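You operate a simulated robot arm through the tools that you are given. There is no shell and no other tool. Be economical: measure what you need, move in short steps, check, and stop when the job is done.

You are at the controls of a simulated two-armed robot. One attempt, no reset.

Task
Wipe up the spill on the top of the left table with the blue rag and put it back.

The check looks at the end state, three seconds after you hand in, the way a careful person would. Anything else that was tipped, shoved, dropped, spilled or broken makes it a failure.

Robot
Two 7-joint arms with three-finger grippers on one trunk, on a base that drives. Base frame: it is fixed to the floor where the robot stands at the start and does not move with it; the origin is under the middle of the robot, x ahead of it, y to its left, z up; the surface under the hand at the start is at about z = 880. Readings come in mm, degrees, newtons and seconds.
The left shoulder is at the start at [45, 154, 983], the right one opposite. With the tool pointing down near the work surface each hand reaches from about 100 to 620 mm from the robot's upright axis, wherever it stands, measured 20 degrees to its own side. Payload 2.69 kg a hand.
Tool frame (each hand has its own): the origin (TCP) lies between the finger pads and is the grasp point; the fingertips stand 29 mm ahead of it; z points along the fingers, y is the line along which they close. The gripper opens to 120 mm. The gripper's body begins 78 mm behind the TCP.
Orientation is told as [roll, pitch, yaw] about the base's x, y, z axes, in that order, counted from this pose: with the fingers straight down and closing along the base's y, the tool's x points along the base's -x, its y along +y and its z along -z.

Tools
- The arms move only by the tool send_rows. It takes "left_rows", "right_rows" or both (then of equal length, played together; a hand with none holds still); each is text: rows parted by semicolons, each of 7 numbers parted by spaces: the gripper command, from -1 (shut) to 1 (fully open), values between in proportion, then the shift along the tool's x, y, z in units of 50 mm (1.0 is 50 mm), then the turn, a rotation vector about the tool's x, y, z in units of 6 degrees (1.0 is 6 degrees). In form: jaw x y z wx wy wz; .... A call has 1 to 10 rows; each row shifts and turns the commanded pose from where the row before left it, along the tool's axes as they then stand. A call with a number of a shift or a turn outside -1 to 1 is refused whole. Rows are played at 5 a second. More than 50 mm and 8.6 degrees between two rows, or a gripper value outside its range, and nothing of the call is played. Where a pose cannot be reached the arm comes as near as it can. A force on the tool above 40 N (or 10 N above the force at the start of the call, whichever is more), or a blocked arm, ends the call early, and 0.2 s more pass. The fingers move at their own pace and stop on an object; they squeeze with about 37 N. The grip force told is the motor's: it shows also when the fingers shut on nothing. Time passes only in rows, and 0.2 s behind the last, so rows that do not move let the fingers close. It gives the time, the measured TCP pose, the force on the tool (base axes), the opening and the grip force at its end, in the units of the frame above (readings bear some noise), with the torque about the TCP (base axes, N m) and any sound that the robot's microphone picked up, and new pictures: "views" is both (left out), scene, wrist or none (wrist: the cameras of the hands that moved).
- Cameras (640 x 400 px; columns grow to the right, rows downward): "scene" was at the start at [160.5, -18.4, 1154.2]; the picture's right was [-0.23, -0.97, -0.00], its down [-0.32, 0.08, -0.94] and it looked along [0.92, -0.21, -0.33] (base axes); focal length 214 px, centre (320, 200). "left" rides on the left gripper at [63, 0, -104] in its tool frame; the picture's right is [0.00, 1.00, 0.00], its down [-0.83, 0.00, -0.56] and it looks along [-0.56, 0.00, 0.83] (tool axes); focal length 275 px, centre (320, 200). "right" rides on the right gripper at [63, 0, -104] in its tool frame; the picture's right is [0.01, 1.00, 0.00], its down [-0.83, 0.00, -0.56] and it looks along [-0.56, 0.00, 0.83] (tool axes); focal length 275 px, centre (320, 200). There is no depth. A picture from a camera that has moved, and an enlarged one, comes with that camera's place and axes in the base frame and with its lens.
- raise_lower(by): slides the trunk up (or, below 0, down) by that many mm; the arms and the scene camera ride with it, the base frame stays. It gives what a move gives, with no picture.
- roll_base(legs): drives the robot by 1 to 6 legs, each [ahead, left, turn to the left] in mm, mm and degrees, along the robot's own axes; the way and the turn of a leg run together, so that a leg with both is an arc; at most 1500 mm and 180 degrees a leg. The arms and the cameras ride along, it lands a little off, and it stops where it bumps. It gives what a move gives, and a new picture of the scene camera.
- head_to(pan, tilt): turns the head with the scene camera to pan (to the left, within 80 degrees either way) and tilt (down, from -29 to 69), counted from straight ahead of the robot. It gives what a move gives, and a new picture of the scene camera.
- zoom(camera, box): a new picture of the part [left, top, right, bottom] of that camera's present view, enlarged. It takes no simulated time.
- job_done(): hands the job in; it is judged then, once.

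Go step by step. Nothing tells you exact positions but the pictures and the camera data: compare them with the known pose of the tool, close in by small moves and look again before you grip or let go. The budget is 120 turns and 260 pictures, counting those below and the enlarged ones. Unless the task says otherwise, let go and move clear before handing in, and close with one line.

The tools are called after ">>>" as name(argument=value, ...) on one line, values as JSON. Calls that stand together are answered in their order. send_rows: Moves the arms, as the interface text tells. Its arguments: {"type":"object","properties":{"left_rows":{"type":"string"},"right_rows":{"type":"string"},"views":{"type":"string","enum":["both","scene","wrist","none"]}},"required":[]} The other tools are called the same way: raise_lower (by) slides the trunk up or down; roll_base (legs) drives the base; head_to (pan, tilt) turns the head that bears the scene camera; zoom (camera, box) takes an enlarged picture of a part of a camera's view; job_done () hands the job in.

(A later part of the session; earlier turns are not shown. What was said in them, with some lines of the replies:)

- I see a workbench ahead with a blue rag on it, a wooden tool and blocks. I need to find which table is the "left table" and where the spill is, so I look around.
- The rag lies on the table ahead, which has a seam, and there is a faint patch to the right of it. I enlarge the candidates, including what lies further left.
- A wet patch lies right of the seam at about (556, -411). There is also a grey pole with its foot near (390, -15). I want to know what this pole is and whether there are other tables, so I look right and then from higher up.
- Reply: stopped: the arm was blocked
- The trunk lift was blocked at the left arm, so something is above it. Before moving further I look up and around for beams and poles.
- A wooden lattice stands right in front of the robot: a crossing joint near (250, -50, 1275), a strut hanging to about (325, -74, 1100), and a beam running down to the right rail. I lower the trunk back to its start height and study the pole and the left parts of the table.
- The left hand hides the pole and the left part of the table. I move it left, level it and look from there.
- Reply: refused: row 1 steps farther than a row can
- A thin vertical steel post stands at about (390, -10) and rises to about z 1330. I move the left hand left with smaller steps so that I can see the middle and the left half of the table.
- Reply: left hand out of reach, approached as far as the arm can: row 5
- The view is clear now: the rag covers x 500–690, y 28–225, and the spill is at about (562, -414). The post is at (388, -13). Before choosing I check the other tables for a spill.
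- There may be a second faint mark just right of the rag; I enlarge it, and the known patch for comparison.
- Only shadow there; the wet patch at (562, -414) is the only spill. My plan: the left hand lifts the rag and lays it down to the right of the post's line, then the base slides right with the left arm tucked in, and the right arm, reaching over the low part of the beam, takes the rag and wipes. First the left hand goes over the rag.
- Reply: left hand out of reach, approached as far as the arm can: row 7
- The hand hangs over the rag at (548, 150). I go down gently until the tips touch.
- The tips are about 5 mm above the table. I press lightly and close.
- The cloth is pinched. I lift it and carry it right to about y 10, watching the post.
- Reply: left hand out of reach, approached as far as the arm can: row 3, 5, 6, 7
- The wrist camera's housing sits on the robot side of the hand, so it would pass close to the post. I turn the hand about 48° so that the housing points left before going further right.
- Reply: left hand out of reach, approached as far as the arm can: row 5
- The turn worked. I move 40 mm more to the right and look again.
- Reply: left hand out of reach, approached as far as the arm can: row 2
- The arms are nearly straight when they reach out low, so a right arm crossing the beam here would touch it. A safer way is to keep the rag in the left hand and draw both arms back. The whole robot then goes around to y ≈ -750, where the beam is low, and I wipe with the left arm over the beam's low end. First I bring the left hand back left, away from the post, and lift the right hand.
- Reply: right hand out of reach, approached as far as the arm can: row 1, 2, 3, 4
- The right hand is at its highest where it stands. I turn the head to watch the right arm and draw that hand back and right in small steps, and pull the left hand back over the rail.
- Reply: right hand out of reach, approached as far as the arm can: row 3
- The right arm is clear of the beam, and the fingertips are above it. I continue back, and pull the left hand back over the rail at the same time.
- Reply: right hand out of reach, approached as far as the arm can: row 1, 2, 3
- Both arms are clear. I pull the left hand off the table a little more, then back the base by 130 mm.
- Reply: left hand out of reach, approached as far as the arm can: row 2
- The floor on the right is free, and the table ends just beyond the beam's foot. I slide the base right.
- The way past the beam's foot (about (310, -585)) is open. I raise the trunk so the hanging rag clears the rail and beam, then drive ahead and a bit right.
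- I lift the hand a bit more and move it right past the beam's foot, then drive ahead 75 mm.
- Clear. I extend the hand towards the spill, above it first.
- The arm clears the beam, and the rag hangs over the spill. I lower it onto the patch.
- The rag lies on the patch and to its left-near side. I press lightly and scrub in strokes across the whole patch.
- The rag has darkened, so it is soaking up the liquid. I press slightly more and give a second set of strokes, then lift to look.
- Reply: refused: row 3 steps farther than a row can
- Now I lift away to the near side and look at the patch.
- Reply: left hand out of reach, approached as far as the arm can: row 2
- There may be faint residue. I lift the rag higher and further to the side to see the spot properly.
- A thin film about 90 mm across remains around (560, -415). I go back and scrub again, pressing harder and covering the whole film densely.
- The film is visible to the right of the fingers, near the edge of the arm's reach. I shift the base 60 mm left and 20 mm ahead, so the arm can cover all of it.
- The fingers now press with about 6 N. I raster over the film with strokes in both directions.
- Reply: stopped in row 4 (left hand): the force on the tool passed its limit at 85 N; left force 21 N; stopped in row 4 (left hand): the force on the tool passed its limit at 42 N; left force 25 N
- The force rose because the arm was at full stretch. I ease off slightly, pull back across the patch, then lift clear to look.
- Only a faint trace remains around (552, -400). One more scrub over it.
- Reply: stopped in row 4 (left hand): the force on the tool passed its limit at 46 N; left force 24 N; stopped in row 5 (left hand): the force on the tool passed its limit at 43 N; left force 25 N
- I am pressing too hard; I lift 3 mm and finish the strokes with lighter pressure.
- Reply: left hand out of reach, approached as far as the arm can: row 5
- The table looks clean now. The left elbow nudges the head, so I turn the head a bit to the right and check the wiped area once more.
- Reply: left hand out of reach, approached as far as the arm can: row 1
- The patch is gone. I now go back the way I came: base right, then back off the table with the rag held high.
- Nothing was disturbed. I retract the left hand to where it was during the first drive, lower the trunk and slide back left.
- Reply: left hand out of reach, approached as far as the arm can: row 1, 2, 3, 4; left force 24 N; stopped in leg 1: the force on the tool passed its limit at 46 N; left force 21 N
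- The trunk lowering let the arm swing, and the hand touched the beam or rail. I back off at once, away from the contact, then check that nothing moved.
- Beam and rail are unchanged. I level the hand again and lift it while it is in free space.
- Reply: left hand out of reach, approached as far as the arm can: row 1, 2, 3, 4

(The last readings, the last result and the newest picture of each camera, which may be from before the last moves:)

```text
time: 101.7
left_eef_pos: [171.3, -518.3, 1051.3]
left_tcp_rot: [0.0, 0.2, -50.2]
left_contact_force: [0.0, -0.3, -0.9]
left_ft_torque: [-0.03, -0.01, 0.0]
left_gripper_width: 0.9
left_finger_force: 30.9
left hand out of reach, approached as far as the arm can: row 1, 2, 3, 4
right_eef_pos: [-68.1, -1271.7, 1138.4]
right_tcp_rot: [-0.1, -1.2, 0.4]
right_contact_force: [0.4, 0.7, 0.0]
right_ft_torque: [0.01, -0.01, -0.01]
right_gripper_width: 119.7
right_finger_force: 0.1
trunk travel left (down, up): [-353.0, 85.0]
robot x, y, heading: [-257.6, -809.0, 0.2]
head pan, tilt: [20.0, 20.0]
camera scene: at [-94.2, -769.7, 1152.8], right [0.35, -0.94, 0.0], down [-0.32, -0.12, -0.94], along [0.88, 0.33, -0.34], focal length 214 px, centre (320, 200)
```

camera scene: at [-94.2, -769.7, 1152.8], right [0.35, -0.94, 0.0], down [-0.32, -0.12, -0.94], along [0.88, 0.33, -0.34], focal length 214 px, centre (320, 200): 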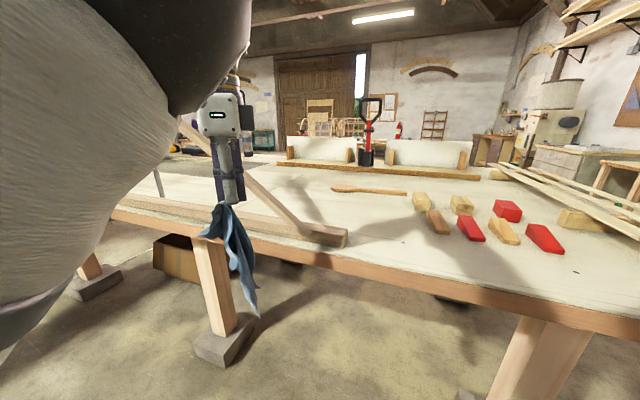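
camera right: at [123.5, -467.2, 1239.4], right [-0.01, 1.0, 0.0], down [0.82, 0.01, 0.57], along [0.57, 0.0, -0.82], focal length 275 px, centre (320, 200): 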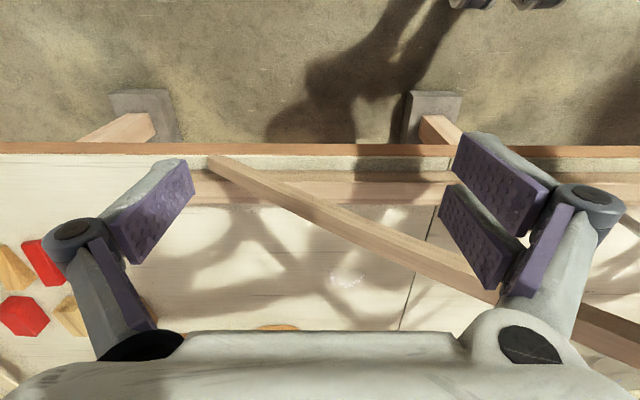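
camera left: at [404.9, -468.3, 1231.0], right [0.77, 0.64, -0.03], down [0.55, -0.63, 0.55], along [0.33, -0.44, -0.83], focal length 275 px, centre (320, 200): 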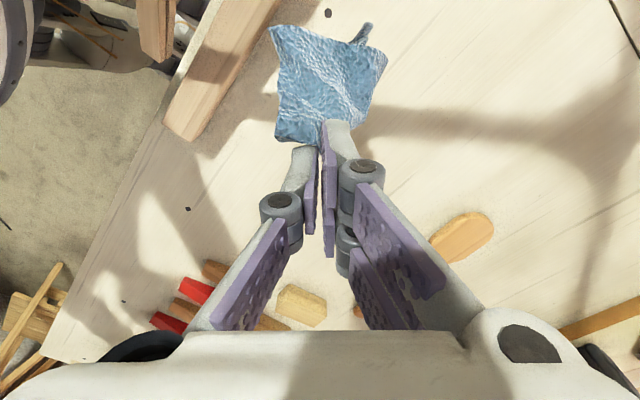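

The hand is level. I back up a little more so everything passes well clear of the lattice, then slide left in two legs.

>>> roll_base(legs=[[-80, 0, 0]])

>>> roll_base(legs=[[0, 420, 0]])

>>> roll_base(legs=[[0, 385, 0]])

```text
time: 102.7
left_eef_pos: [92.6, -518.5, 1051.6]
left_tcp_rot: [0.2, 0.2, -50.1]
left_contact_force: [-0.1, -1.0, 0.6]
left_ft_torque: [0.01, -0.05, -0.03]
left_gripper_width: 1.2
left_finger_force: 31.3
right_eef_pos: [-146.3, -1271.8, 1138.9]
right_tcp_rot: [-0.1, -1.1, 0.3]
right_contact_force: [-0.3, -0.3, -1.4]
right_ft_torque: [0.0, -0.04, 0.01]
right_gripper_width: 120.0
right_finger_force: 0.0
trunk travel left (down, up): [-353.0, 85.0]
robot x, y, heading: [-336.2, -806.5, 0.1]
head pan, tilt: [20.0, 20.0]
camera scene: at [-173.7, -770.2, 1153.0], right [0.35, -0.94, 0.0], down [-0.32, -0.12, -0.94], along [0.88, 0.32, -0.34], focal length 214 px, centre (320, 200)
```

scene: 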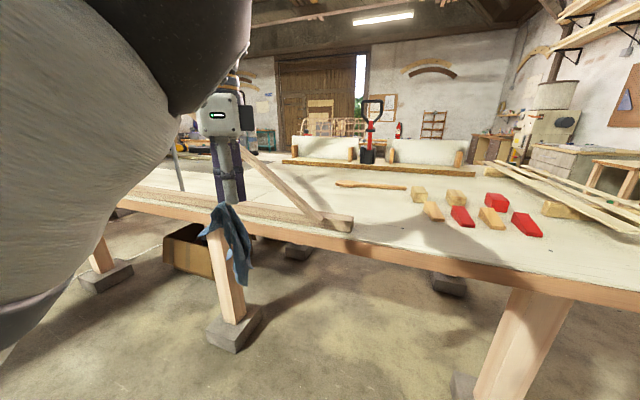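

```text
time: 106.5
left_eef_pos: [101.8, -103.0, 1052.5]
left_tcp_rot: [0.2, 0.1, -51.3]
left_contact_force: [1.2, 0.6, 0.0]
left_ft_torque: [-0.01, 0.01, 0.01]
left_gripper_width: 1.3
left_finger_force: 31.0
right_eef_pos: [-152.9, -851.8, 1137.8]
right_tcp_rot: [-0.1, -1.2, -0.8]
right_contact_force: [0.8, 0.5, 0.7]
right_ft_torque: [-0.01, -0.02, 0.02]
right_gripper_width: 120.1
right_finger_force: 0.1
trunk travel left (down, up): [-353.0, 85.0]
robot x, y, heading: [-331.8, -381.8, -0.9]
head pan, tilt: [20.0, 20.0]
camera scene: at [-169.7, -349.6, 1152.9], right [0.33, -0.94, 0.0], down [-0.32, -0.11, -0.94], along [0.89, 0.31, -0.34], focal length 214 px, centre (320, 200)
```

scene: 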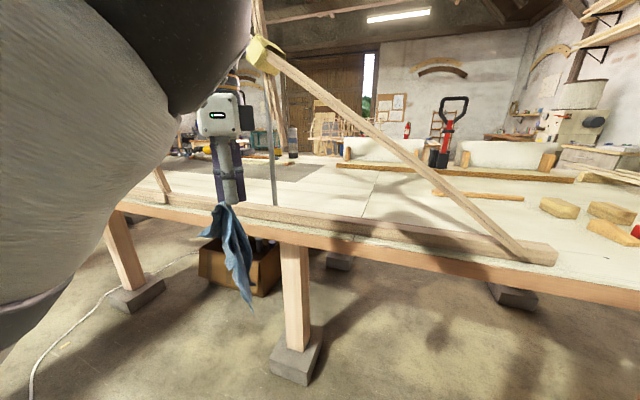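

```text
time: 110.0
left_eef_pos: [106.6, 279.1, 1051.4]
left_tcp_rot: [0.1, 0.2, -51.4]
left_contact_force: [0.5, -0.5, 0.2]
left_ft_torque: [-0.06, 0.03, -0.01]
left_gripper_width: 1.0
left_finger_force: 30.6
right_eef_pos: [-147.8, -470.0, 1137.7]
right_tcp_rot: [-0.2, -1.0, -0.9]
right_contact_force: [0.7, 0.2, 0.2]
right_ft_torque: [-0.04, 0.01, 0.01]
right_gripper_width: 120.2
right_finger_force: 0.0
trunk travel left (down, up): [-353.0, 85.0]
robot x, y, heading: [-327.1, -1.0, -0.8]
head pan, tilt: [20.0, 20.0]
camera scene: at [-163.4, 32.6, 1152.9], right [0.33, -0.95, 0.0], down [-0.32, -0.11, -0.94], along [0.89, 0.31, -0.34], focal length 214 px, centre (320, 200)
```

scene: 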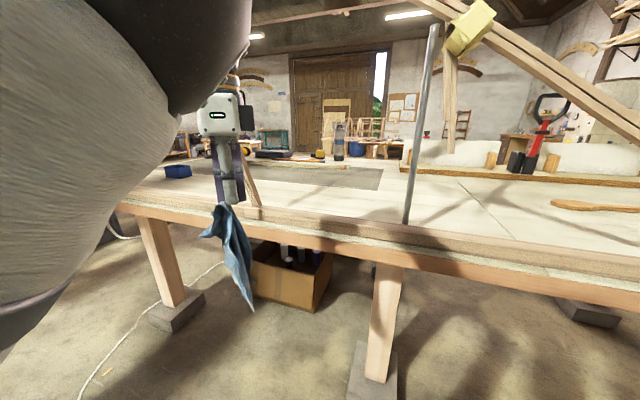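

I am back in front of the rag's place. I stretch the arm a little ahead and inwards, so that it passes well between the posts, and look at its shape.

>>> send_rows(left_rows="-1 -0.62 0.05 -0.1 0 0 0;-1 -0.62 0.05 -0.1 0 0 0;-1 -0.62 0.05 -0.1 0 0 0;-1 -0.62 0.05 -0.1 0 0 0;-1 0 0 0 0 0 0", views="none")

>>> head_to(pan=0, tilt=0)

```text
time: 111.2
left_eef_pos: [190.7, 186.9, 1074.9]
left_tcp_rot: [0.1, 0.2, -51.3]
left_contact_force: [-0.5, -0.6, -0.3]
left_ft_torque: [-0.02, -0.02, 0.0]
left_gripper_width: 1.2
left_finger_force: 30.7
right_eef_pos: [-147.5, -470.7, 1138.3]
right_tcp_rot: [-0.1, -1.1, -0.9]
right_contact_force: [-0.5, -1.0, -0.8]
right_ft_torque: [-0.01, 0.01, 0.0]
right_gripper_width: 120.0
right_finger_force: 0.1
trunk travel left (down, up): [-353.0, 85.0]
robot x, y, heading: [-330.0, 3.4, -1.0]
head pan, tilt: [20.0, 20.0]
```

```text
time: 112.0
left_eef_pos: [190.6, 187.6, 1074.3]
left_tcp_rot: [0.0, 0.2, -51.6]
left_contact_force: [0.1, 0.0, 0.6]
left_ft_torque: [0.01, 0.04, 0.04]
left_gripper_width: 1.2
left_finger_force: 30.7
right_eef_pos: [-147.7, -469.1, 1137.3]
right_tcp_rot: [-0.1, -1.2, -0.8]
right_contact_force: [1.1, 0.0, -0.1]
right_ft_torque: [0.01, 0.0, 0.01]
right_gripper_width: 119.9
right_finger_force: 0.1
trunk travel left (down, up): [-353.0, 85.0]
robot x, y, heading: [-327.9, 3.0, -1.2]
head pan, tilt: [0.0, 0.0]
camera scene: at [-161.5, 0.6, 1185.1], right [-0.02, -1.0, 0.0], down [0.0, 0.0, -1.0], along [1.0, -0.02, 0.0], focal length 214 px, centre (320, 200)
```

scene: 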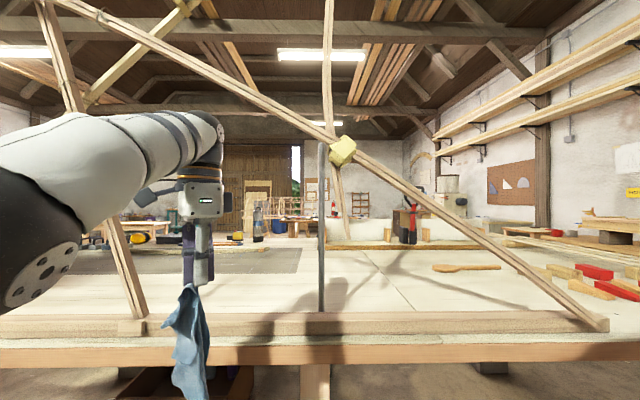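

The opening between the left post and the steel post is wide, and the arm will pass through its middle. I lift the hand a bit more and drive ahead in two steps.

>>> send_rows(left_rows="-1 0 0 -0.5 0 0 0;-1 0 0 -0.3 0 0 0", views="none")

>>> roll_base(legs=[[170, 0, 1]])

>>> roll_base(legs=[[155, 0, 0]])

```text
time: 112.6
left_eef_pos: [190.1, 187.4, 1075.0]
left_tcp_rot: [0.1, 0.3, -51.3]
left_contact_force: [-0.9, -0.6, -0.6]
left_ft_torque: [-0.03, 0.0, 0.02]
left_gripper_width: 1.1
left_finger_force: 30.7
left hand out of reach, approached as far as the arm can: row 1, 2
right_eef_pos: [-147.9, -469.2, 1137.2]
right_tcp_rot: [-0.1, -1.2, -0.9]
right_contact_force: [-0.9, -0.6, -0.6]
right_ft_torque: [0.02, 0.0, 0.03]
right_gripper_width: 120.2
right_finger_force: 0.1
trunk travel left (down, up): [-353.0, 85.0]
robot x, y, heading: [-327.8, 1.5, -0.8]
head pan, tilt: [0.0, 0.0]
```

```text
time: 114.1
left_eef_pos: [353.2, 196.0, 1073.6]
left_tcp_rot: [0.1, 0.1, -50.3]
left_contact_force: [0.5, -0.3, 0.1]
left_ft_torque: [-0.04, -0.02, 0.02]
left_gripper_width: 1.4
left_finger_force: 30.7
right_eef_pos: [28.7, -467.0, 1137.7]
right_tcp_rot: [-0.1, -1.1, 0.2]
right_contact_force: [0.3, -0.5, 0.3]
right_ft_torque: [-0.03, 0.03, 0.01]
right_gripper_width: 120.0
right_finger_force: 0.0
trunk travel left (down, up): [-353.0, 85.0]
robot x, y, heading: [-159.0, -2.9, 0.1]
head pan, tilt: [0.0, 0.0]
camera scene: at [5.4, 2.5, 1185.1], right [0.0, -1.0, 0.0], down [0.0, 0.0, -1.0], along [1.0, 0.0, 0.0], focal length 214 px, centre (320, 200)
```

scene: 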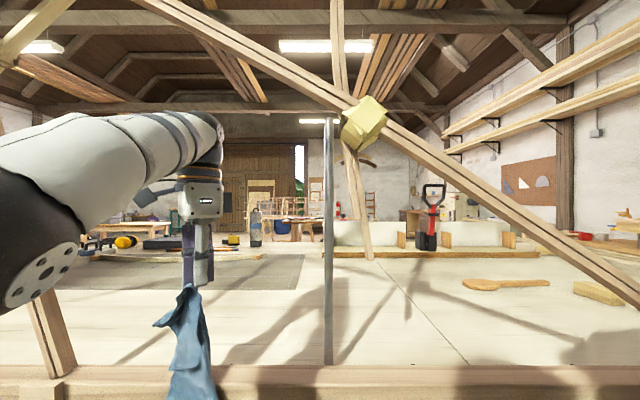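

```text
time: 115.5
left_eef_pos: [507.2, 195.9, 1074.9]
left_tcp_rot: [0.1, 0.2, -50.3]
left_contact_force: [0.0, 0.6, 0.3]
left_ft_torque: [-0.01, 0.02, 0.0]
left_gripper_width: 1.4
left_finger_force: 30.9
right_eef_pos: [181.8, -467.2, 1136.7]
right_tcp_rot: [-0.1, -1.0, 0.1]
right_contact_force: [0.6, 0.6, -0.3]
right_ft_torque: [0.0, 0.02, 0.02]
right_gripper_width: 119.7
right_finger_force: 0.1
trunk travel left (down, up): [-353.0, 85.0]
robot x, y, heading: [-4.6, 1.4, 0.3]
head pan, tilt: [0.0, 0.0]
camera scene: at [159.0, 2.7, 1185.0], right [0.0, -1.0, 0.0], down [0.0, 0.0, -1.0], along [1.0, 0.0, 0.0], focal length 214 px, centre (320, 200)
```

scene: 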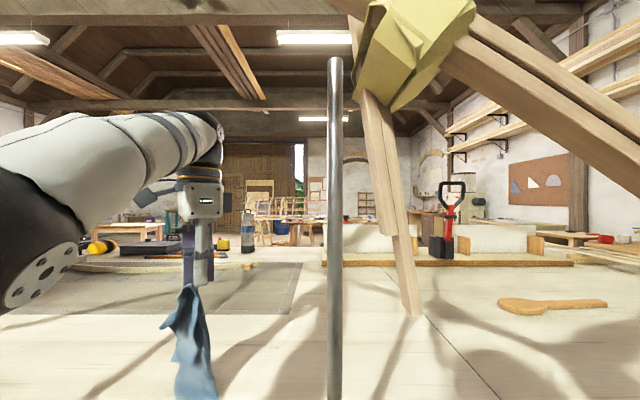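

The base is back at its start pose. I turn the hand back to its first orientation over the rag's place.

>>> send_rows(left_rows="-1 0 0 0 0 0 -1;-1 0 0 0 0 0 -1;-1 0 0 0 0 0 -1;-1 0 0 0 0 0 -1;-1 0 0 0 0 0 -1;-1 0 0 0 0 0 -1;-1 0 0 0 0 0 -1;-1 0 0 0 0 0 -1;-1 0 0 0 0 0 -0.3;-1 0 0 0 0 0 0", views="none")

>>> send_rows(left_rows="-1 -0.3 -0.2 0.2 0 -1 0;-1 -0.3 -0.2 0.2 0 -1 0;-1 -0.3 -0.2 0 0 -1 0;-1 -0.3 -0.2 0 0 -1 0;-1 -0.3 -0.1 0 0 -1 0;-1 0 0 0 0 0 0", views="both")

```text
time: 117.7
left_eef_pos: [506.7, 196.4, 1074.9]
left_tcp_rot: [0.1, 0.0, -0.5]
left_contact_force: [-0.3, 0.6, 0.1]
left_ft_torque: [-0.01, 0.02, -0.01]
left_gripper_width: 1.2
left_finger_force: 30.5
right_eef_pos: [181.2, -467.7, 1136.3]
right_tcp_rot: [-0.1, -1.1, 0.2]
right_contact_force: [0.1, 0.0, 0.1]
right_ft_torque: [0.01, 0.0, 0.0]
right_gripper_width: 120.0
right_finger_force: 0.0
trunk travel left (down, up): [-353.0, 85.0]
robot x, y, heading: [-6.5, -1.6, 0.2]
head pan, tilt: [0.0, 0.0]
```

```text
time: 119.1
left_eef_pos: [588.9, 151.7, 1073.8]
left_tcp_rot: [0.3, -30.0, -0.7]
left_contact_force: [0.3, -0.5, -0.4]
left_ft_torque: [0.0, -0.02, -0.03]
left_gripper_width: 1.3
left_finger_force: 31.2
left hand out of reach, approached as far as the arm can: row 5
right_eef_pos: [181.3, -467.0, 1136.9]
right_tcp_rot: [-0.1, -1.1, 0.2]
right_contact_force: [0.0, -0.7, 0.4]
right_ft_torque: [-0.01, -0.02, 0.01]
right_gripper_width: 119.9
right_finger_force: 0.0
trunk travel left (down, up): [-353.0, 85.0]
robot x, y, heading: [-5.7, -0.3, 0.1]
head pan, tilt: [0.0, 0.0]
camera scene: at [158.2, 2.6, 1185.2], right [0.0, -1.0, 0.0], down [0.0, 0.0, -1.0], along [1.0, 0.0, 0.0], focal length 214 px, centre (320, 200)
camera left: at [481.5, 153.3, 1132.1], right [0.01, 1.0, 0.01], down [0.44, -0.01, 0.9], along [0.9, -0.01, -0.44], focal length 275 px, centre (320, 200)
```

scene: 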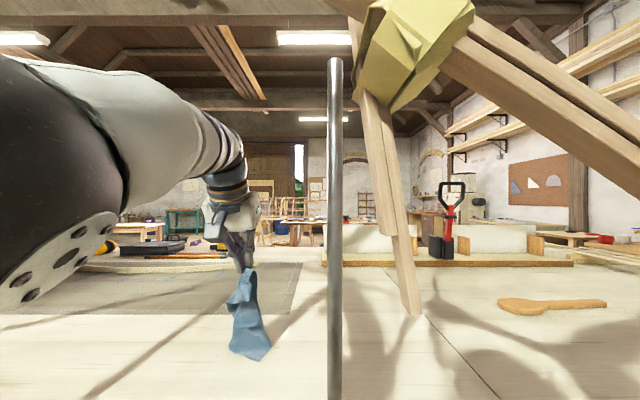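
left: 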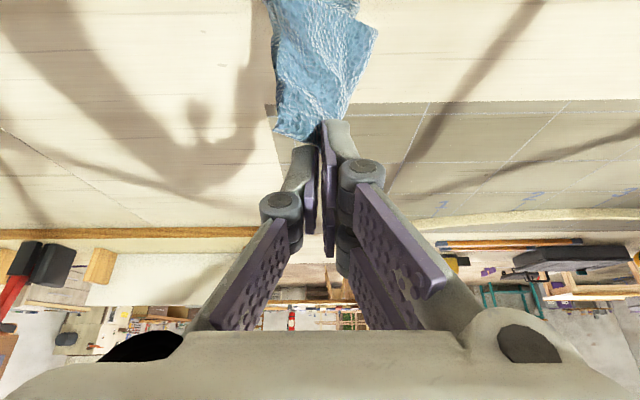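

With the hand tilted 30° the reach is enough. I first let the rag's tail touch down at the far right, then draw the hand back and left while lowering, so the cloth lays out flat.

>>> send_rows(left_rows="-1 -0.08 -0.4 0.6 0 0 0;-1 -0.08 -0.4 0.6 0 0 0;-1 0 0 0 0 0 0", views="scene")

>>> head_to(pan=0, tilt=30)

```text
time: 119.9
left_eef_pos: [623.6, 111.1, 1025.2]
left_tcp_rot: [0.3, -30.1, -0.6]
left_contact_force: [-0.6, 0.0, -0.3]
left_ft_torque: [0.0, -0.01, -0.04]
left_gripper_width: 1.2
left_finger_force: 31.3
right_eef_pos: [180.5, -467.6, 1137.4]
right_tcp_rot: [-0.2, -1.1, 0.3]
right_contact_force: [0.5, 0.5, -0.2]
right_ft_torque: [0.02, 0.01, 0.0]
right_gripper_width: 119.7
right_finger_force: 0.0
trunk travel left (down, up): [-353.0, 85.0]
robot x, y, heading: [-6.1, -1.1, 0.2]
head pan, tilt: [0.0, 0.0]
camera scene: at [158.0, 2.7, 1185.2], right [0.0, -1.0, 0.0], down [0.0, 0.0, -1.0], along [1.0, 0.0, 0.0], focal length 214 px, centre (320, 200)
```

scene: 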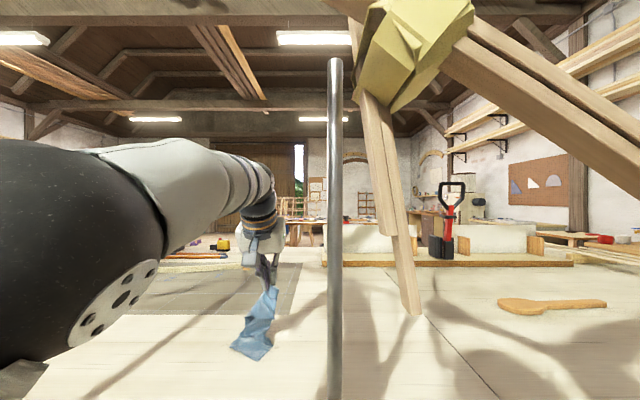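

```text
time: 120.8
left_eef_pos: [623.6, 111.0, 1024.8]
left_tcp_rot: [0.2, -29.9, -0.6]
left_contact_force: [-0.4, 0.7, -0.4]
left_ft_torque: [0.0, 0.03, 0.02]
left_gripper_width: 0.8
left_finger_force: 30.5
right_eef_pos: [180.9, -467.2, 1138.2]
right_tcp_rot: [-0.2, -1.1, 0.1]
right_contact_force: [-0.4, 0.1, -0.1]
right_ft_torque: [-0.02, 0.02, 0.02]
right_gripper_width: 120.1
right_finger_force: 0.2
trunk travel left (down, up): [-353.0, 85.0]
robot x, y, heading: [-7.7, -0.5, 0.0]
head pan, tilt: [0.0, 30.0]
camera scene: at [158.7, 2.7, 1136.9], right [0.0, -1.0, 0.0], down [-0.5, 0.0, -0.87], along [0.87, 0.0, -0.5], focal length 214 px, centre (320, 200)
```

scene: 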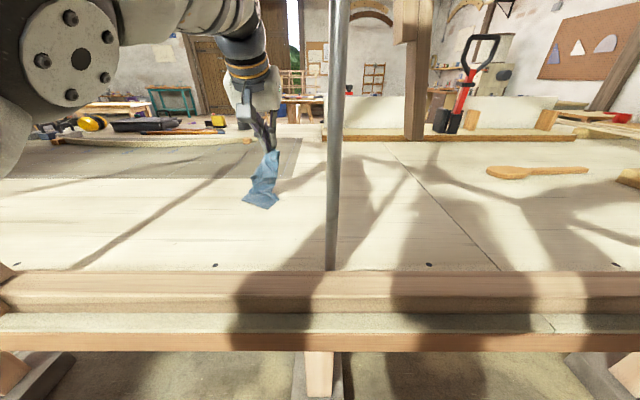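

>>> send_rows(left_rows="-1 0.3 0 0.52 0 0 0;-1 0 0 0 0 0 0;-1 0.55 0.22 0.15 0 0 0;-1 0.55 0.22 0.15 0 0 0;-1 0.55 0.22 0.15 0 0 0;-1 0.55 0.22 0.15 0 0 0;-1 0 0 0 0 0 0", views="both")

```text
time: 122.4
left_eef_pos: [583.3, 160.1, 913.2]
left_tcp_rot: [0.0, -31.4, -0.7]
left_contact_force: [-6.9, -11.1, 18.4]
left_ft_torque: [-0.32, 0.31, 0.07]
left_gripper_width: 0.7
left_finger_force: 30.0
left hand out of reach, approached as far as the arm can: row 4, 5, 6
right_eef_pos: [177.5, -469.9, 1138.1]
right_tcp_rot: [-0.1, -1.3, 0.1]
right_contact_force: [-0.2, 0.3, 0.2]
right_ft_torque: [-0.03, -0.04, 0.01]
right_gripper_width: 120.1
right_finger_force: 0.0
trunk travel left (down, up): [-353.0, 85.0]
robot x, y, heading: [-8.1, -3.6, -0.0]
head pan, tilt: [0.0, 30.0]
stopped in row 7 (left hand): the force on the tool passed its limit at 42 N (the readings are from after the stop); the commanded pose is now the measured one
camera scene: at [157.0, 0.8, 1140.0], right [0.0, -1.0, 0.0], down [-0.47, 0.0, -0.88], along [0.88, 0.0, -0.47], focal length 214 px, centre (320, 200)
camera left: at [475.0, 162.7, 970.0], right [0.02, 1.0, 0.0], down [0.42, -0.01, 0.91], along [0.91, -0.01, -0.42], focal length 275 px, centre (320, 200)
```

scene: 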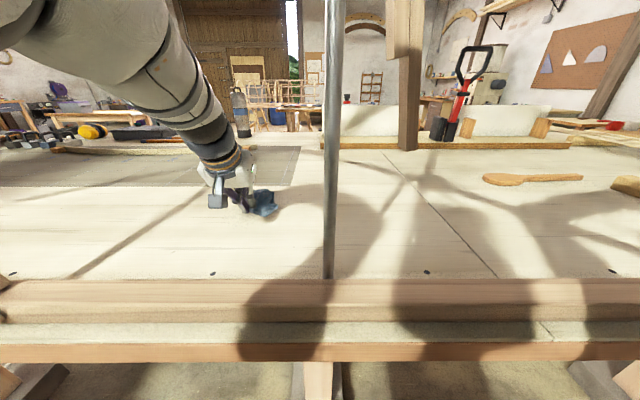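
left: 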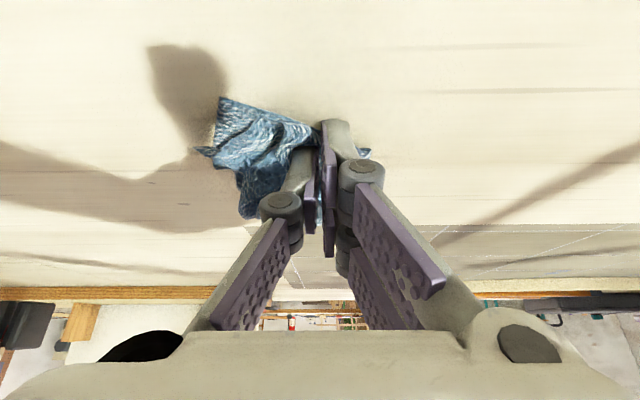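

The rag lies at its place, with its tail to the right of the hand. I ease the pressure and open the fingers.

>>> send_rows(left_rows="-1 -0.06 0 -0.1 0 0 0;-0.5 0 0 0 0 0 0;-0.3 0 0 0 0 0 0;-0.3 -0.3 0 -0.5 0 0 0;-0.3 -0.4 0 -0.7 0 0 0;-0.3 -0.4 0 -0.7 0 0 0;-0.3 0 0 0 0 0 0", views="both")

```text
time: 124.0
left_eef_pos: [599.7, 166.1, 1026.5]
left_tcp_rot: [0.3, -31.0, -0.7]
left_contact_force: [-0.4, -0.1, -0.5]
left_ft_torque: [0.02, -0.01, -0.03]
left_gripper_width: 41.9
left_finger_force: 0.0
left hand out of reach, approached as far as the arm can: row 4, 5
right_eef_pos: [180.8, -467.8, 1137.7]
right_tcp_rot: [-0.1, -1.1, 0.1]
right_contact_force: [-0.5, -0.9, -0.2]
right_ft_torque: [-0.01, -0.01, 0.01]
right_gripper_width: 120.2
right_finger_force: 0.1
trunk travel left (down, up): [-353.0, 85.0]
robot x, y, heading: [-9.2, 0.6, 0.2]
head pan, tilt: [0.0, 30.0]
camera scene: at [158.9, 2.0, 1136.8], right [0.0, -1.0, 0.0], down [-0.5, 0.0, -0.87], along [0.87, 0.0, -0.5], focal length 214 px, centre (320, 200)
camera left: at [491.4, 168.0, 1083.1], right [0.01, 1.0, 0.01], down [0.43, -0.01, 0.9], along [0.9, -0.01, -0.43], focal length 275 px, centre (320, 200)
```

scene: 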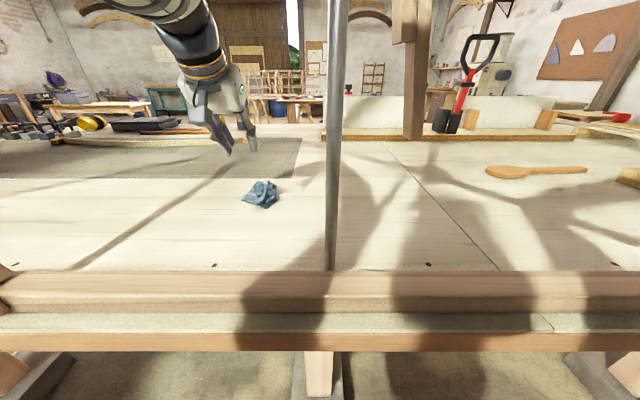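
left: 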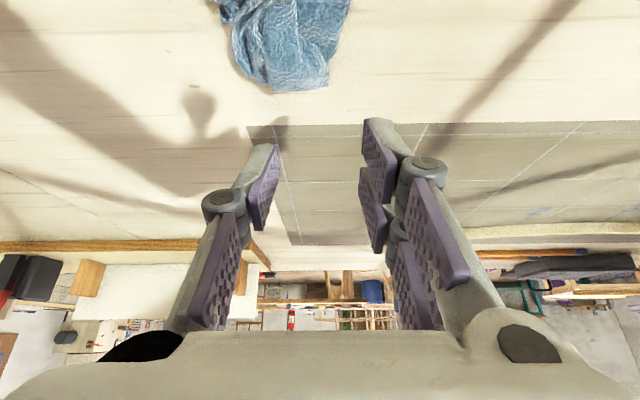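

The rag is in place but bundled. I level the hand and look from above to find an edge to pull it flatter.

>>> send_rows(left_rows="0 0.4 0 -0.2 0 1 0;0 0.4 0 -0.1 0 1 0;0 0.4 0 0 0 1 0;0 0.3 0 0 0 1 0;0 0.3 -0.1 0 0 1.0 0;0 0.3 -0.1 0 0 0.15 0;0 0 0 0 0 0 0", views="wrist")

>>> zoom(camera="scene", box=[200, 150, 320, 225])

```text
time: 125.6
left_eef_pos: [491.6, 156.7, 1006.4]
left_tcp_rot: [0.2, -0.1, -0.6]
left_contact_force: [-0.4, 0.0, -0.8]
left_ft_torque: [0.01, 0.02, -0.04]
left_gripper_width: 60.0
left_finger_force: 0.0
right_eef_pos: [180.3, -466.7, 1138.6]
right_tcp_rot: [-0.1, -1.1, 0.1]
right_contact_force: [0.3, 1.0, -0.7]
right_ft_torque: [0.0, -0.03, 0.0]
right_gripper_width: 120.0
right_finger_force: 0.0
trunk travel left (down, up): [-353.0, 85.0]
robot x, y, heading: [-8.0, -2.3, 0.1]
head pan, tilt: [0.0, 30.0]
camera left: at [427.4, 157.2, 1109.9], right [0.02, 1.0, 0.0], down [0.83, -0.01, 0.56], along [0.56, -0.01, -0.83], focal length 275 px, centre (320, 200)
```

left: 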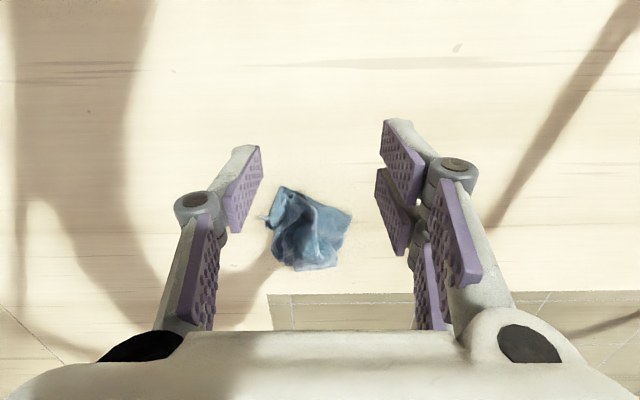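

```text
5.33 times, centred on (260, 188) of scene
camera zoom: at [159.0, 2.2, 1136.8], right [0.0, -1.0, 0.0], down [-0.5, 0.0, -0.87], along [0.87, 0.0, -0.5], focal length 1144 px, centre (640, 267)
```

zoom: 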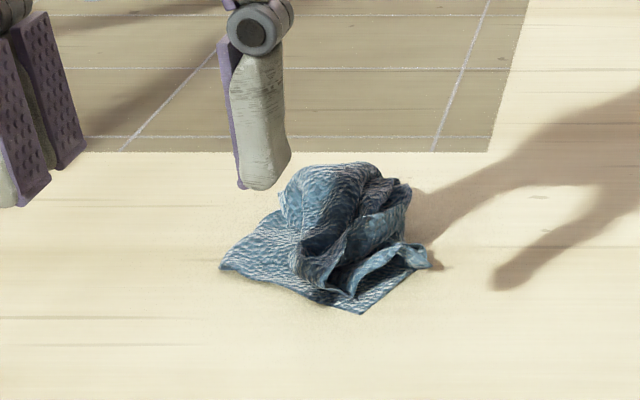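

The bundle lies at (620, 144), inside the rag's original footprint. I will take its near corner, lift it so that it unfolds, and lay it down while drawing back. The head is turned away so that the elbow has room.

>>> head_to(pan=-45, tilt=30)

>>> send_rows(left_rows="-0.3 -0.4 -0.3 0.2 0 -1 0;-0.3 -0.4 -0.3 0.2 0 -1 0;-0.3 -0.4 0 0.2 0 -1 0;-0.3 0 0 0.4 0 0 0;-0.3 0 0 0 0 0 0", views="wrist")

```text
time: 126.7
left_eef_pos: [491.9, 154.9, 1005.8]
left_tcp_rot: [0.2, -0.1, -0.6]
left_contact_force: [0.4, -0.2, -0.6]
left_ft_torque: [-0.01, -0.02, 0.02]
left_gripper_width: 60.0
left_finger_force: 0.1
right_eef_pos: [180.1, -469.0, 1136.9]
right_tcp_rot: [-0.1, -1.1, 0.1]
right_contact_force: [0.0, -1.1, -1.1]
right_ft_torque: [0.01, -0.01, 0.01]
right_gripper_width: 120.0
right_finger_force: 0.1
trunk travel left (down, up): [-353.0, 85.0]
robot x, y, heading: [-6.6, -2.1, -0.1]
head pan, tilt: [-45.0, 30.0]
camera scene: at [132.4, -61.9, 1136.8], right [-0.71, -0.71, 0.0], down [-0.35, 0.35, -0.87], along [0.61, -0.61, -0.5], focal length 214 px, centre (320, 200)
```

scene: 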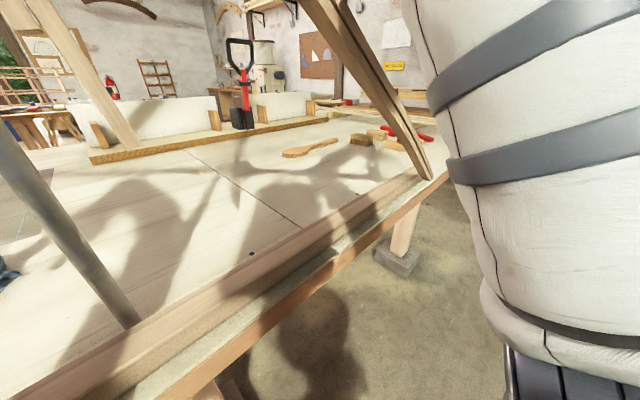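

```text
time: 127.9
left_eef_pos: [564.7, 124.4, 963.5]
left_tcp_rot: [0.2, -18.3, -0.7]
left_contact_force: [0.1, 0.4, -0.2]
left_ft_torque: [0.02, 0.0, -0.02]
left_gripper_width: 41.7
left_finger_force: 0.1
left hand out of reach, approached as far as the arm can: row 2
right_eef_pos: [181.3, -469.5, 1138.5]
right_tcp_rot: [-0.2, -1.2, 0.1]
right_contact_force: [0.0, 0.5, 0.3]
right_ft_torque: [-0.01, 0.0, 0.01]
right_gripper_width: 120.0
right_finger_force: 0.1
trunk travel left (down, up): [-353.0, 85.0]
robot x, y, heading: [-10.8, 1.1, 0.0]
head pan, tilt: [-45.0, 30.0]
camera left: at [472.5, 125.6, 1043.3], right [0.02, 1.0, 0.01], down [0.62, -0.01, 0.79], along [0.79, -0.01, -0.62], focal length 275 px, centre (320, 200)
```

left: 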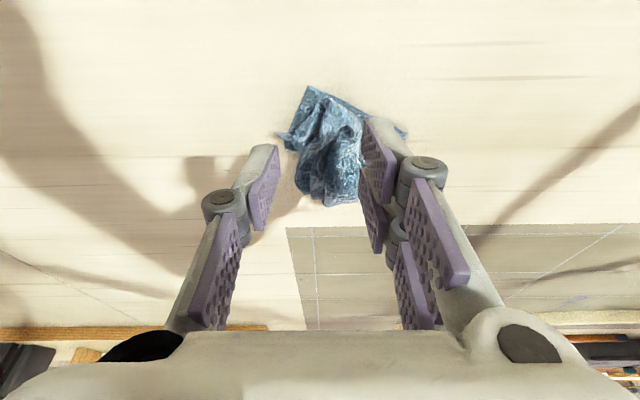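

>>> send_rows(left_rows="-0.55 0.06 -0.08 0 0 0 0;-0.55 0.18 0 0.5 0 0 0;-0.55 0.15 0 0.5 0 0 0;-0.55 0 0 0.04 0 0 0;-1 0 0 0 0 0 0;-1 0 0 0 0 0 0;-1 0 0 0 0 0 0", views="wrist")

```text
time: 129.5
left_eef_pos: [562.2, 119.3, 910.4]
left_tcp_rot: [0.3, -18.4, -0.6]
left_contact_force: [-2.5, -1.9, 23.9]
left_ft_torque: [0.11, 0.38, 0.07]
left_gripper_width: 2.4
left_finger_force: 31.1
right_eef_pos: [178.9, -468.7, 1138.0]
right_tcp_rot: [0.0, -1.1, 0.1]
right_contact_force: [-1.1, -0.3, -0.1]
right_ft_torque: [0.0, -0.01, 0.0]
right_gripper_width: 119.9
right_finger_force: 0.0
trunk travel left (down, up): [-353.0, 85.0]
robot x, y, heading: [-7.5, -3.0, 0.4]
head pan, tilt: [-45.0, 30.0]
camera left: at [468.4, 120.9, 990.3], right [0.02, 1.0, 0.0], down [0.61, -0.01, 0.79], along [0.79, -0.01, -0.61], focal length 275 px, centre (320, 200)
```

left: 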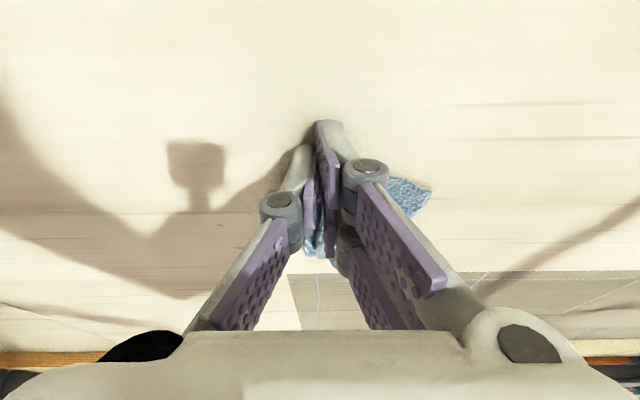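

I lift to let it unfold.

>>> send_rows(left_rows="-1 -0.28 0 -0.86 0 0 0;-1 -0.28 0 -0.86 0 0 0;-1 -0.28 0 -0.86 0 0 0;-1 0 0 -0.4 0 0 0;-1 0 0 0 0 0 0", views="wrist")

>>> head_to(pan=-5, tilt=20)

```text
time: 130.7
left_eef_pos: [556.0, 119.4, 1063.7]
left_tcp_rot: [0.2, -18.2, -0.7]
left_contact_force: [0.3, -1.3, -0.6]
left_ft_torque: [0.03, 0.01, 0.0]
left_gripper_width: 2.3
left_finger_force: 33.8
right_eef_pos: [180.7, -467.5, 1137.9]
right_tcp_rot: [-0.2, -1.1, 0.1]
right_contact_force: [0.4, -0.5, -0.6]
right_ft_torque: [0.02, -0.02, -0.02]
right_gripper_width: 119.9
right_finger_force: 0.0
trunk travel left (down, up): [-353.0, 85.0]
robot x, y, heading: [-9.2, -1.7, -0.2]
head pan, tilt: [-45.0, 30.0]
camera left: at [463.3, 121.4, 1143.1], right [0.01, 1.0, 0.0], down [0.62, -0.01, 0.79], along [0.79, -0.01, -0.62], focal length 275 px, centre (320, 200)
```

left: 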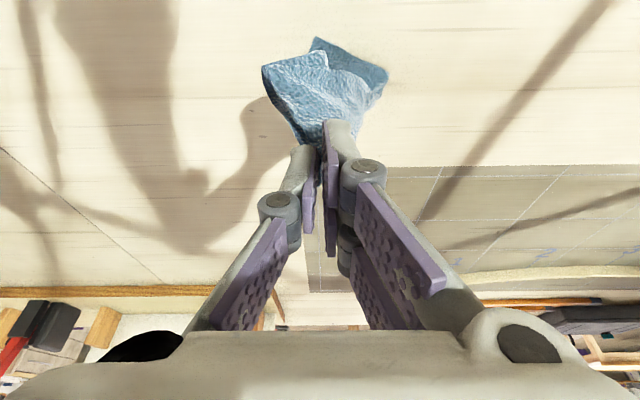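

```text
time: 131.8
left_eef_pos: [556.2, 119.0, 1062.1]
left_tcp_rot: [0.2, -18.1, -0.7]
left_contact_force: [-0.4, 0.6, 0.2]
left_ft_torque: [-0.12, -0.02, -0.03]
left_gripper_width: 1.4
left_finger_force: 29.2
right_eef_pos: [181.4, -468.9, 1137.2]
right_tcp_rot: [-0.1, -1.2, 0.1]
right_contact_force: [0.0, -0.5, -0.4]
right_ft_torque: [0.03, 0.02, 0.05]
right_gripper_width: 119.9
right_finger_force: 0.0
trunk travel left (down, up): [-353.0, 85.0]
robot x, y, heading: [-5.9, 2.9, 0.2]
head pan, tilt: [-5.0, 20.0]
camera scene: at [161.1, -6.2, 1152.9], right [-0.09, -1.0, 0.0], down [-0.34, 0.03, -0.94], along [0.94, -0.08, -0.34], focal length 214 px, centre (320, 200)
```

scene: 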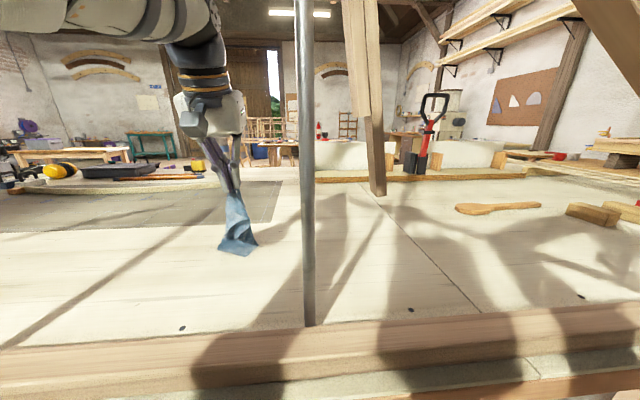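

It hangs open now. I move it forward so the tail lands at the far side, then draw back while lowering.

>>> head_to(pan=-45, tilt=30)

>>> send_rows(left_rows="-1 -0.6 0 0.2 0 -1 0;-1 -0.6 0 0.3 0 -1 0;-1 -0.2 0 0.3 0 0 0;-1 0 0 0 0 0 0;-1 0.55 0.06 0.21 0 0 0;-1 0.63 0.06 0.21 0 0 0;-1 0.63 0.06 0.21 0 0 0;-1 0.63 0.06 0.18 0 0 0;-1 0 0 0 0 0 0", views="wrist")

```text
time: 132.9
left_eef_pos: [556.8, 119.0, 1063.0]
left_tcp_rot: [0.2, -18.1, -0.7]
left_contact_force: [0.3, -0.1, -0.9]
left_ft_torque: [-0.07, -0.01, 0.03]
left_gripper_width: 0.9
left_finger_force: 29.9
right_eef_pos: [180.4, -468.2, 1138.2]
right_tcp_rot: [-0.2, -1.1, 0.1]
right_contact_force: [0.5, 0.3, -0.1]
right_ft_torque: [-0.01, 0.0, 0.0]
right_gripper_width: 120.0
right_finger_force: 0.1
trunk travel left (down, up): [-353.0, 85.0]
robot x, y, heading: [-9.2, 0.2, 0.2]
head pan, tilt: [-45.0, 30.0]
camera scene: at [132.4, -61.8, 1136.8], right [-0.71, -0.71, 0.0], down [-0.35, 0.35, -0.87], along [0.61, -0.61, -0.5], focal length 214 px, centre (320, 200)
```

scene: 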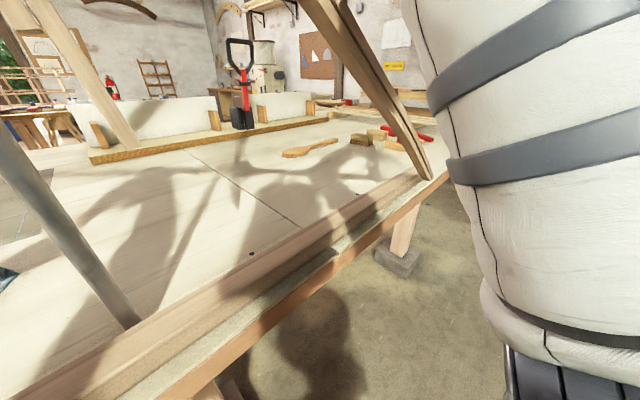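

```text
time: 134.9
left_eef_pos: [598.9, 138.5, 957.2]
left_tcp_rot: [0.3, -30.1, -0.9]
left_contact_force: [0.5, 1.4, -0.2]
left_ft_torque: [0.02, 0.01, 0.04]
left_gripper_width: 0.9
left_finger_force: 29.6
left hand out of reach, approached as far as the arm can: row 6, 7, 8
right_eef_pos: [180.1, -467.6, 1138.2]
right_tcp_rot: [-0.1, -1.2, 0.1]
right_contact_force: [0.4, 0.3, -0.1]
right_ft_torque: [-0.01, 0.01, 0.0]
right_gripper_width: 120.0
right_finger_force: 0.0
trunk travel left (down, up): [-353.0, 85.0]
robot x, y, heading: [-8.5, 0.4, 0.1]
head pan, tilt: [-45.0, 30.0]
camera left: at [491.0, 140.4, 1015.4], right [0.01, 1.0, 0.01], down [0.44, -0.01, 0.9], along [0.9, -0.01, -0.44], focal length 275 px, centre (320, 200)
```

left: 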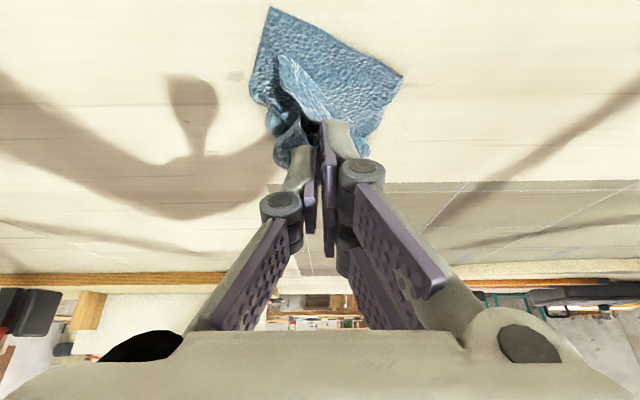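

The cloth has opened towards the near side, so I finish the other way: the hand goes ahead and right while lowering, then lets go.

>>> send_rows(left_rows="-1 -0.3 -0.2 0.5 0 0 0;-1 -0.15 -0.25 0.55 0 0 0;-1 0 0 0.1 0 0 0;-0.7 0 0 0 0 0 0;-0.5 0 0 0 0 0 0;-0.5 -0.3 0 -0.5 0 0 0;-0.5 -0.3 0 -0.7 0 0 0;-0.5 0 0 -0.8 0 0 0;-0.5 0 0 0 0 0 0", views="wrist")

>>> head_to(pan=0, tilt=25)

>>> zoom(camera="scene", box=[180, 150, 340, 250])

```text
time: 136.9
left_eef_pos: [621.4, 115.8, 1017.7]
left_tcp_rot: [0.2, -30.1, -0.8]
left_contact_force: [-0.1, -0.6, 0.6]
left_ft_torque: [0.01, 0.02, -0.02]
left_gripper_width: 29.8
left_finger_force: 0.0
right_eef_pos: [181.0, -468.4, 1137.6]
right_tcp_rot: [-0.1, -1.1, 0.2]
right_contact_force: [-0.4, 0.0, 0.0]
right_ft_torque: [-0.01, 0.0, -0.02]
right_gripper_width: 119.9
right_finger_force: 0.1
trunk travel left (down, up): [-353.0, 85.0]
robot x, y, heading: [-6.6, -1.5, -0.1]
head pan, tilt: [-45.0, 30.0]
camera left: at [514.0, 118.1, 1077.1], right [0.01, 1.0, 0.01], down [0.44, -0.01, 0.9], along [0.9, -0.01, -0.44], focal length 275 px, centre (320, 200)
```

left: 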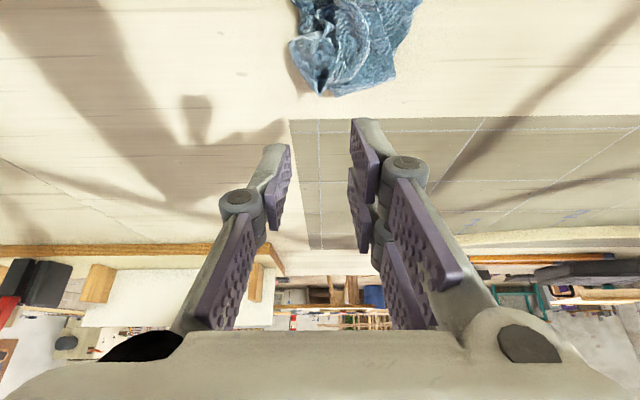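

```text
time: 138.0
left_eef_pos: [621.1, 116.2, 1018.1]
left_tcp_rot: [0.2, -30.1, -0.7]
left_contact_force: [-0.6, 0.1, 0.0]
left_ft_torque: [0.01, -0.04, 0.03]
left_gripper_width: 30.1
left_finger_force: 0.0
right_eef_pos: [179.8, -467.5, 1137.8]
right_tcp_rot: [-0.1, -1.1, 0.1]
right_contact_force: [0.1, -0.2, 0.4]
right_ft_torque: [-0.01, 0.0, -0.01]
right_gripper_width: 120.0
right_finger_force: 0.0
trunk travel left (down, up): [-353.0, 85.0]
robot x, y, heading: [-8.4, -3.6, 0.0]
head pan, tilt: [0.0, 25.0]
camera scene: at [160.5, 1.9, 1144.8], right [0.0, -1.0, 0.0], down [-0.42, 0.0, -0.91], along [0.91, 0.0, -0.42], focal length 214 px, centre (320, 200)
```

scene: 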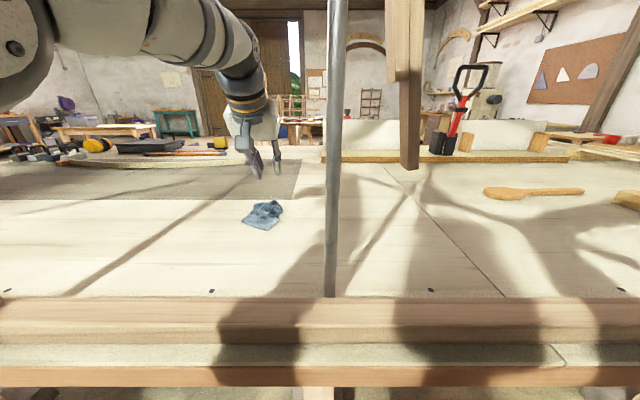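

```text
4.00 times, centred on (260, 200) of scene
camera zoom: at [160.5, 1.9, 1144.8], right [0.0, -1.0, 0.0], down [-0.42, 0.0, -0.91], along [0.91, 0.0, -0.42], focal length 858 px, centre (560, 200)
```

zoom: 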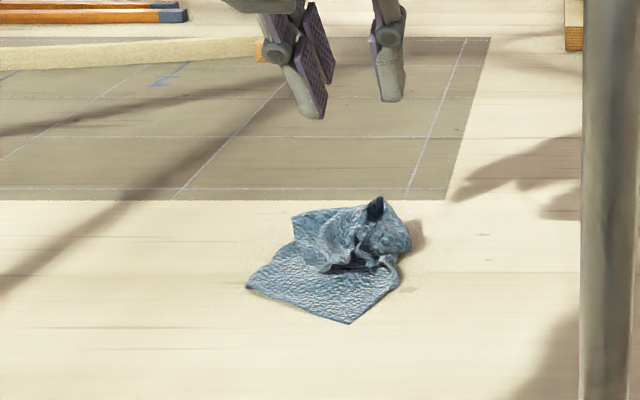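

The rag lies half spread at about (630, 145), inside its original place. I withdraw the left hand and check the table one last time.

>>> send_rows(left_rows="0 0.4 0.1 -0.2 0 1 0;0 0.4 0.1 -0.1 0 1 0;0 0.4 0.1 -0.1 0 1 0;0 0.4 0.1 -0.1 0 1 0;0 0.4 0.1 0 0 1.0 0;0 0.6 0.1 0 0 0 0;0 0.8 0.1 -0.1 0 0 0;0 0.8 0.1 -0.1 0 0 0;0 0.8 0 -0.1 0 0 0;0 0 0 0 0 0 0", views="wrist")

>>> head_to(pan=-12, tilt=28)

>>> zoom(camera="scene", box=[340, 130, 540, 255])

```text
time: 140.2
left_eef_pos: [489.2, 146.4, 1008.9]
left_tcp_rot: [0.2, -0.1, -0.6]
left_contact_force: [0.4, -0.5, -0.1]
left_ft_torque: [-0.01, -0.02, 0.0]
left_gripper_width: 60.1
left_finger_force: 0.0
left hand out of reach, approached as far as the arm can: row 7, 8, 9
right_eef_pos: [180.0, -468.7, 1137.5]
right_tcp_rot: [-0.2, -1.1, 0.1]
right_contact_force: [0.4, 0.5, 0.4]
right_ft_torque: [0.01, 0.01, -0.01]
right_gripper_width: 120.0
right_finger_force: 0.2
trunk travel left (down, up): [-353.0, 85.0]
robot x, y, heading: [-9.0, 0.2, -0.1]
head pan, tilt: [0.0, 25.0]
camera left: at [426.6, 147.2, 1113.7], right [0.02, 1.0, 0.0], down [0.83, -0.01, 0.56], along [0.56, -0.01, -0.83], focal length 275 px, centre (320, 200)
```

left: 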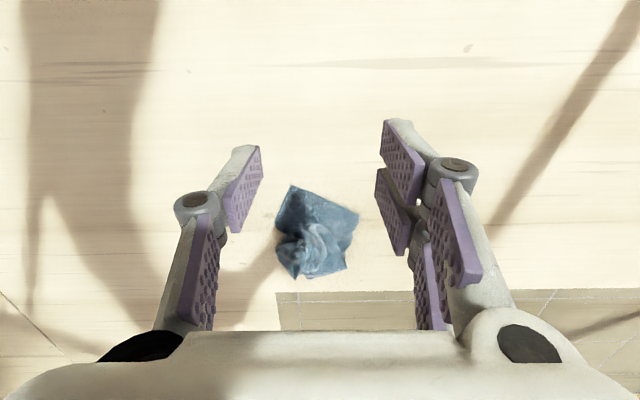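

```text
time: 140.9
left_eef_pos: [491.0, 146.0, 1009.2]
left_tcp_rot: [0.1, -0.1, -0.6]
left_contact_force: [0.0, 0.4, 0.1]
left_ft_torque: [-0.01, 0.0, 0.0]
left_gripper_width: 60.2
left_finger_force: 0.1
right_eef_pos: [179.9, -468.2, 1136.6]
right_tcp_rot: [-0.2, -1.1, 0.0]
right_contact_force: [-0.2, 0.3, 0.1]
right_ft_torque: [-0.01, 0.03, 0.03]
right_gripper_width: 120.0
right_finger_force: 0.1
trunk travel left (down, up): [-353.0, 85.0]
robot x, y, heading: [-9.1, 0.7, 0.1]
head pan, tilt: [-12.0, 28.0]
camera scene: at [157.6, -16.9, 1140.0], right [-0.21, -0.98, 0.0], down [-0.46, 0.1, -0.88], along [0.86, -0.18, -0.47], focal length 214 px, centre (320, 200)
```

scene: 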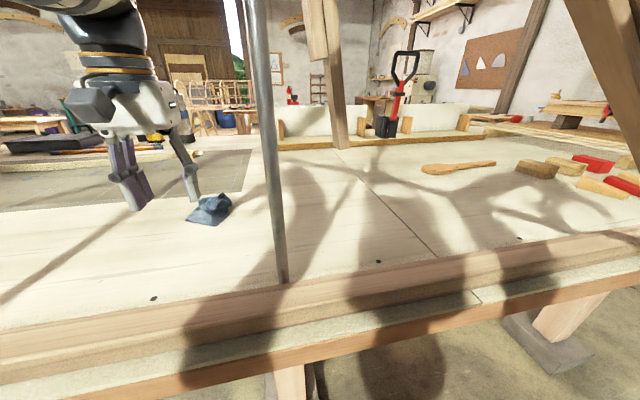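

```text
3.20 times, centred on (440, 192) of scene
camera zoom: at [157.6, -16.9, 1140.0], right [-0.21, -0.98, 0.0], down [-0.46, 0.1, -0.88], along [0.86, -0.18, -0.47], focal length 686 px, centre (-64, 224)
```

zoom: 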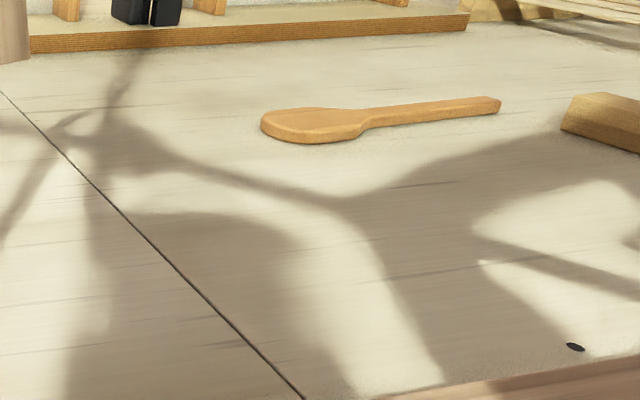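

The spill area is clean, the rag lies back in its place, the hand is open and clear of it, and everything else stands as before. I hand the job in.

>>> job_done()

```text
The job is handed in.
```

The spill is wiped up, and the blue rag is back about 30 mm from where it lay. It is now bunched up rather than flat. While lowering the trunk I bumped the wooden beam or table rail once, but nothing looked moved afterwards.
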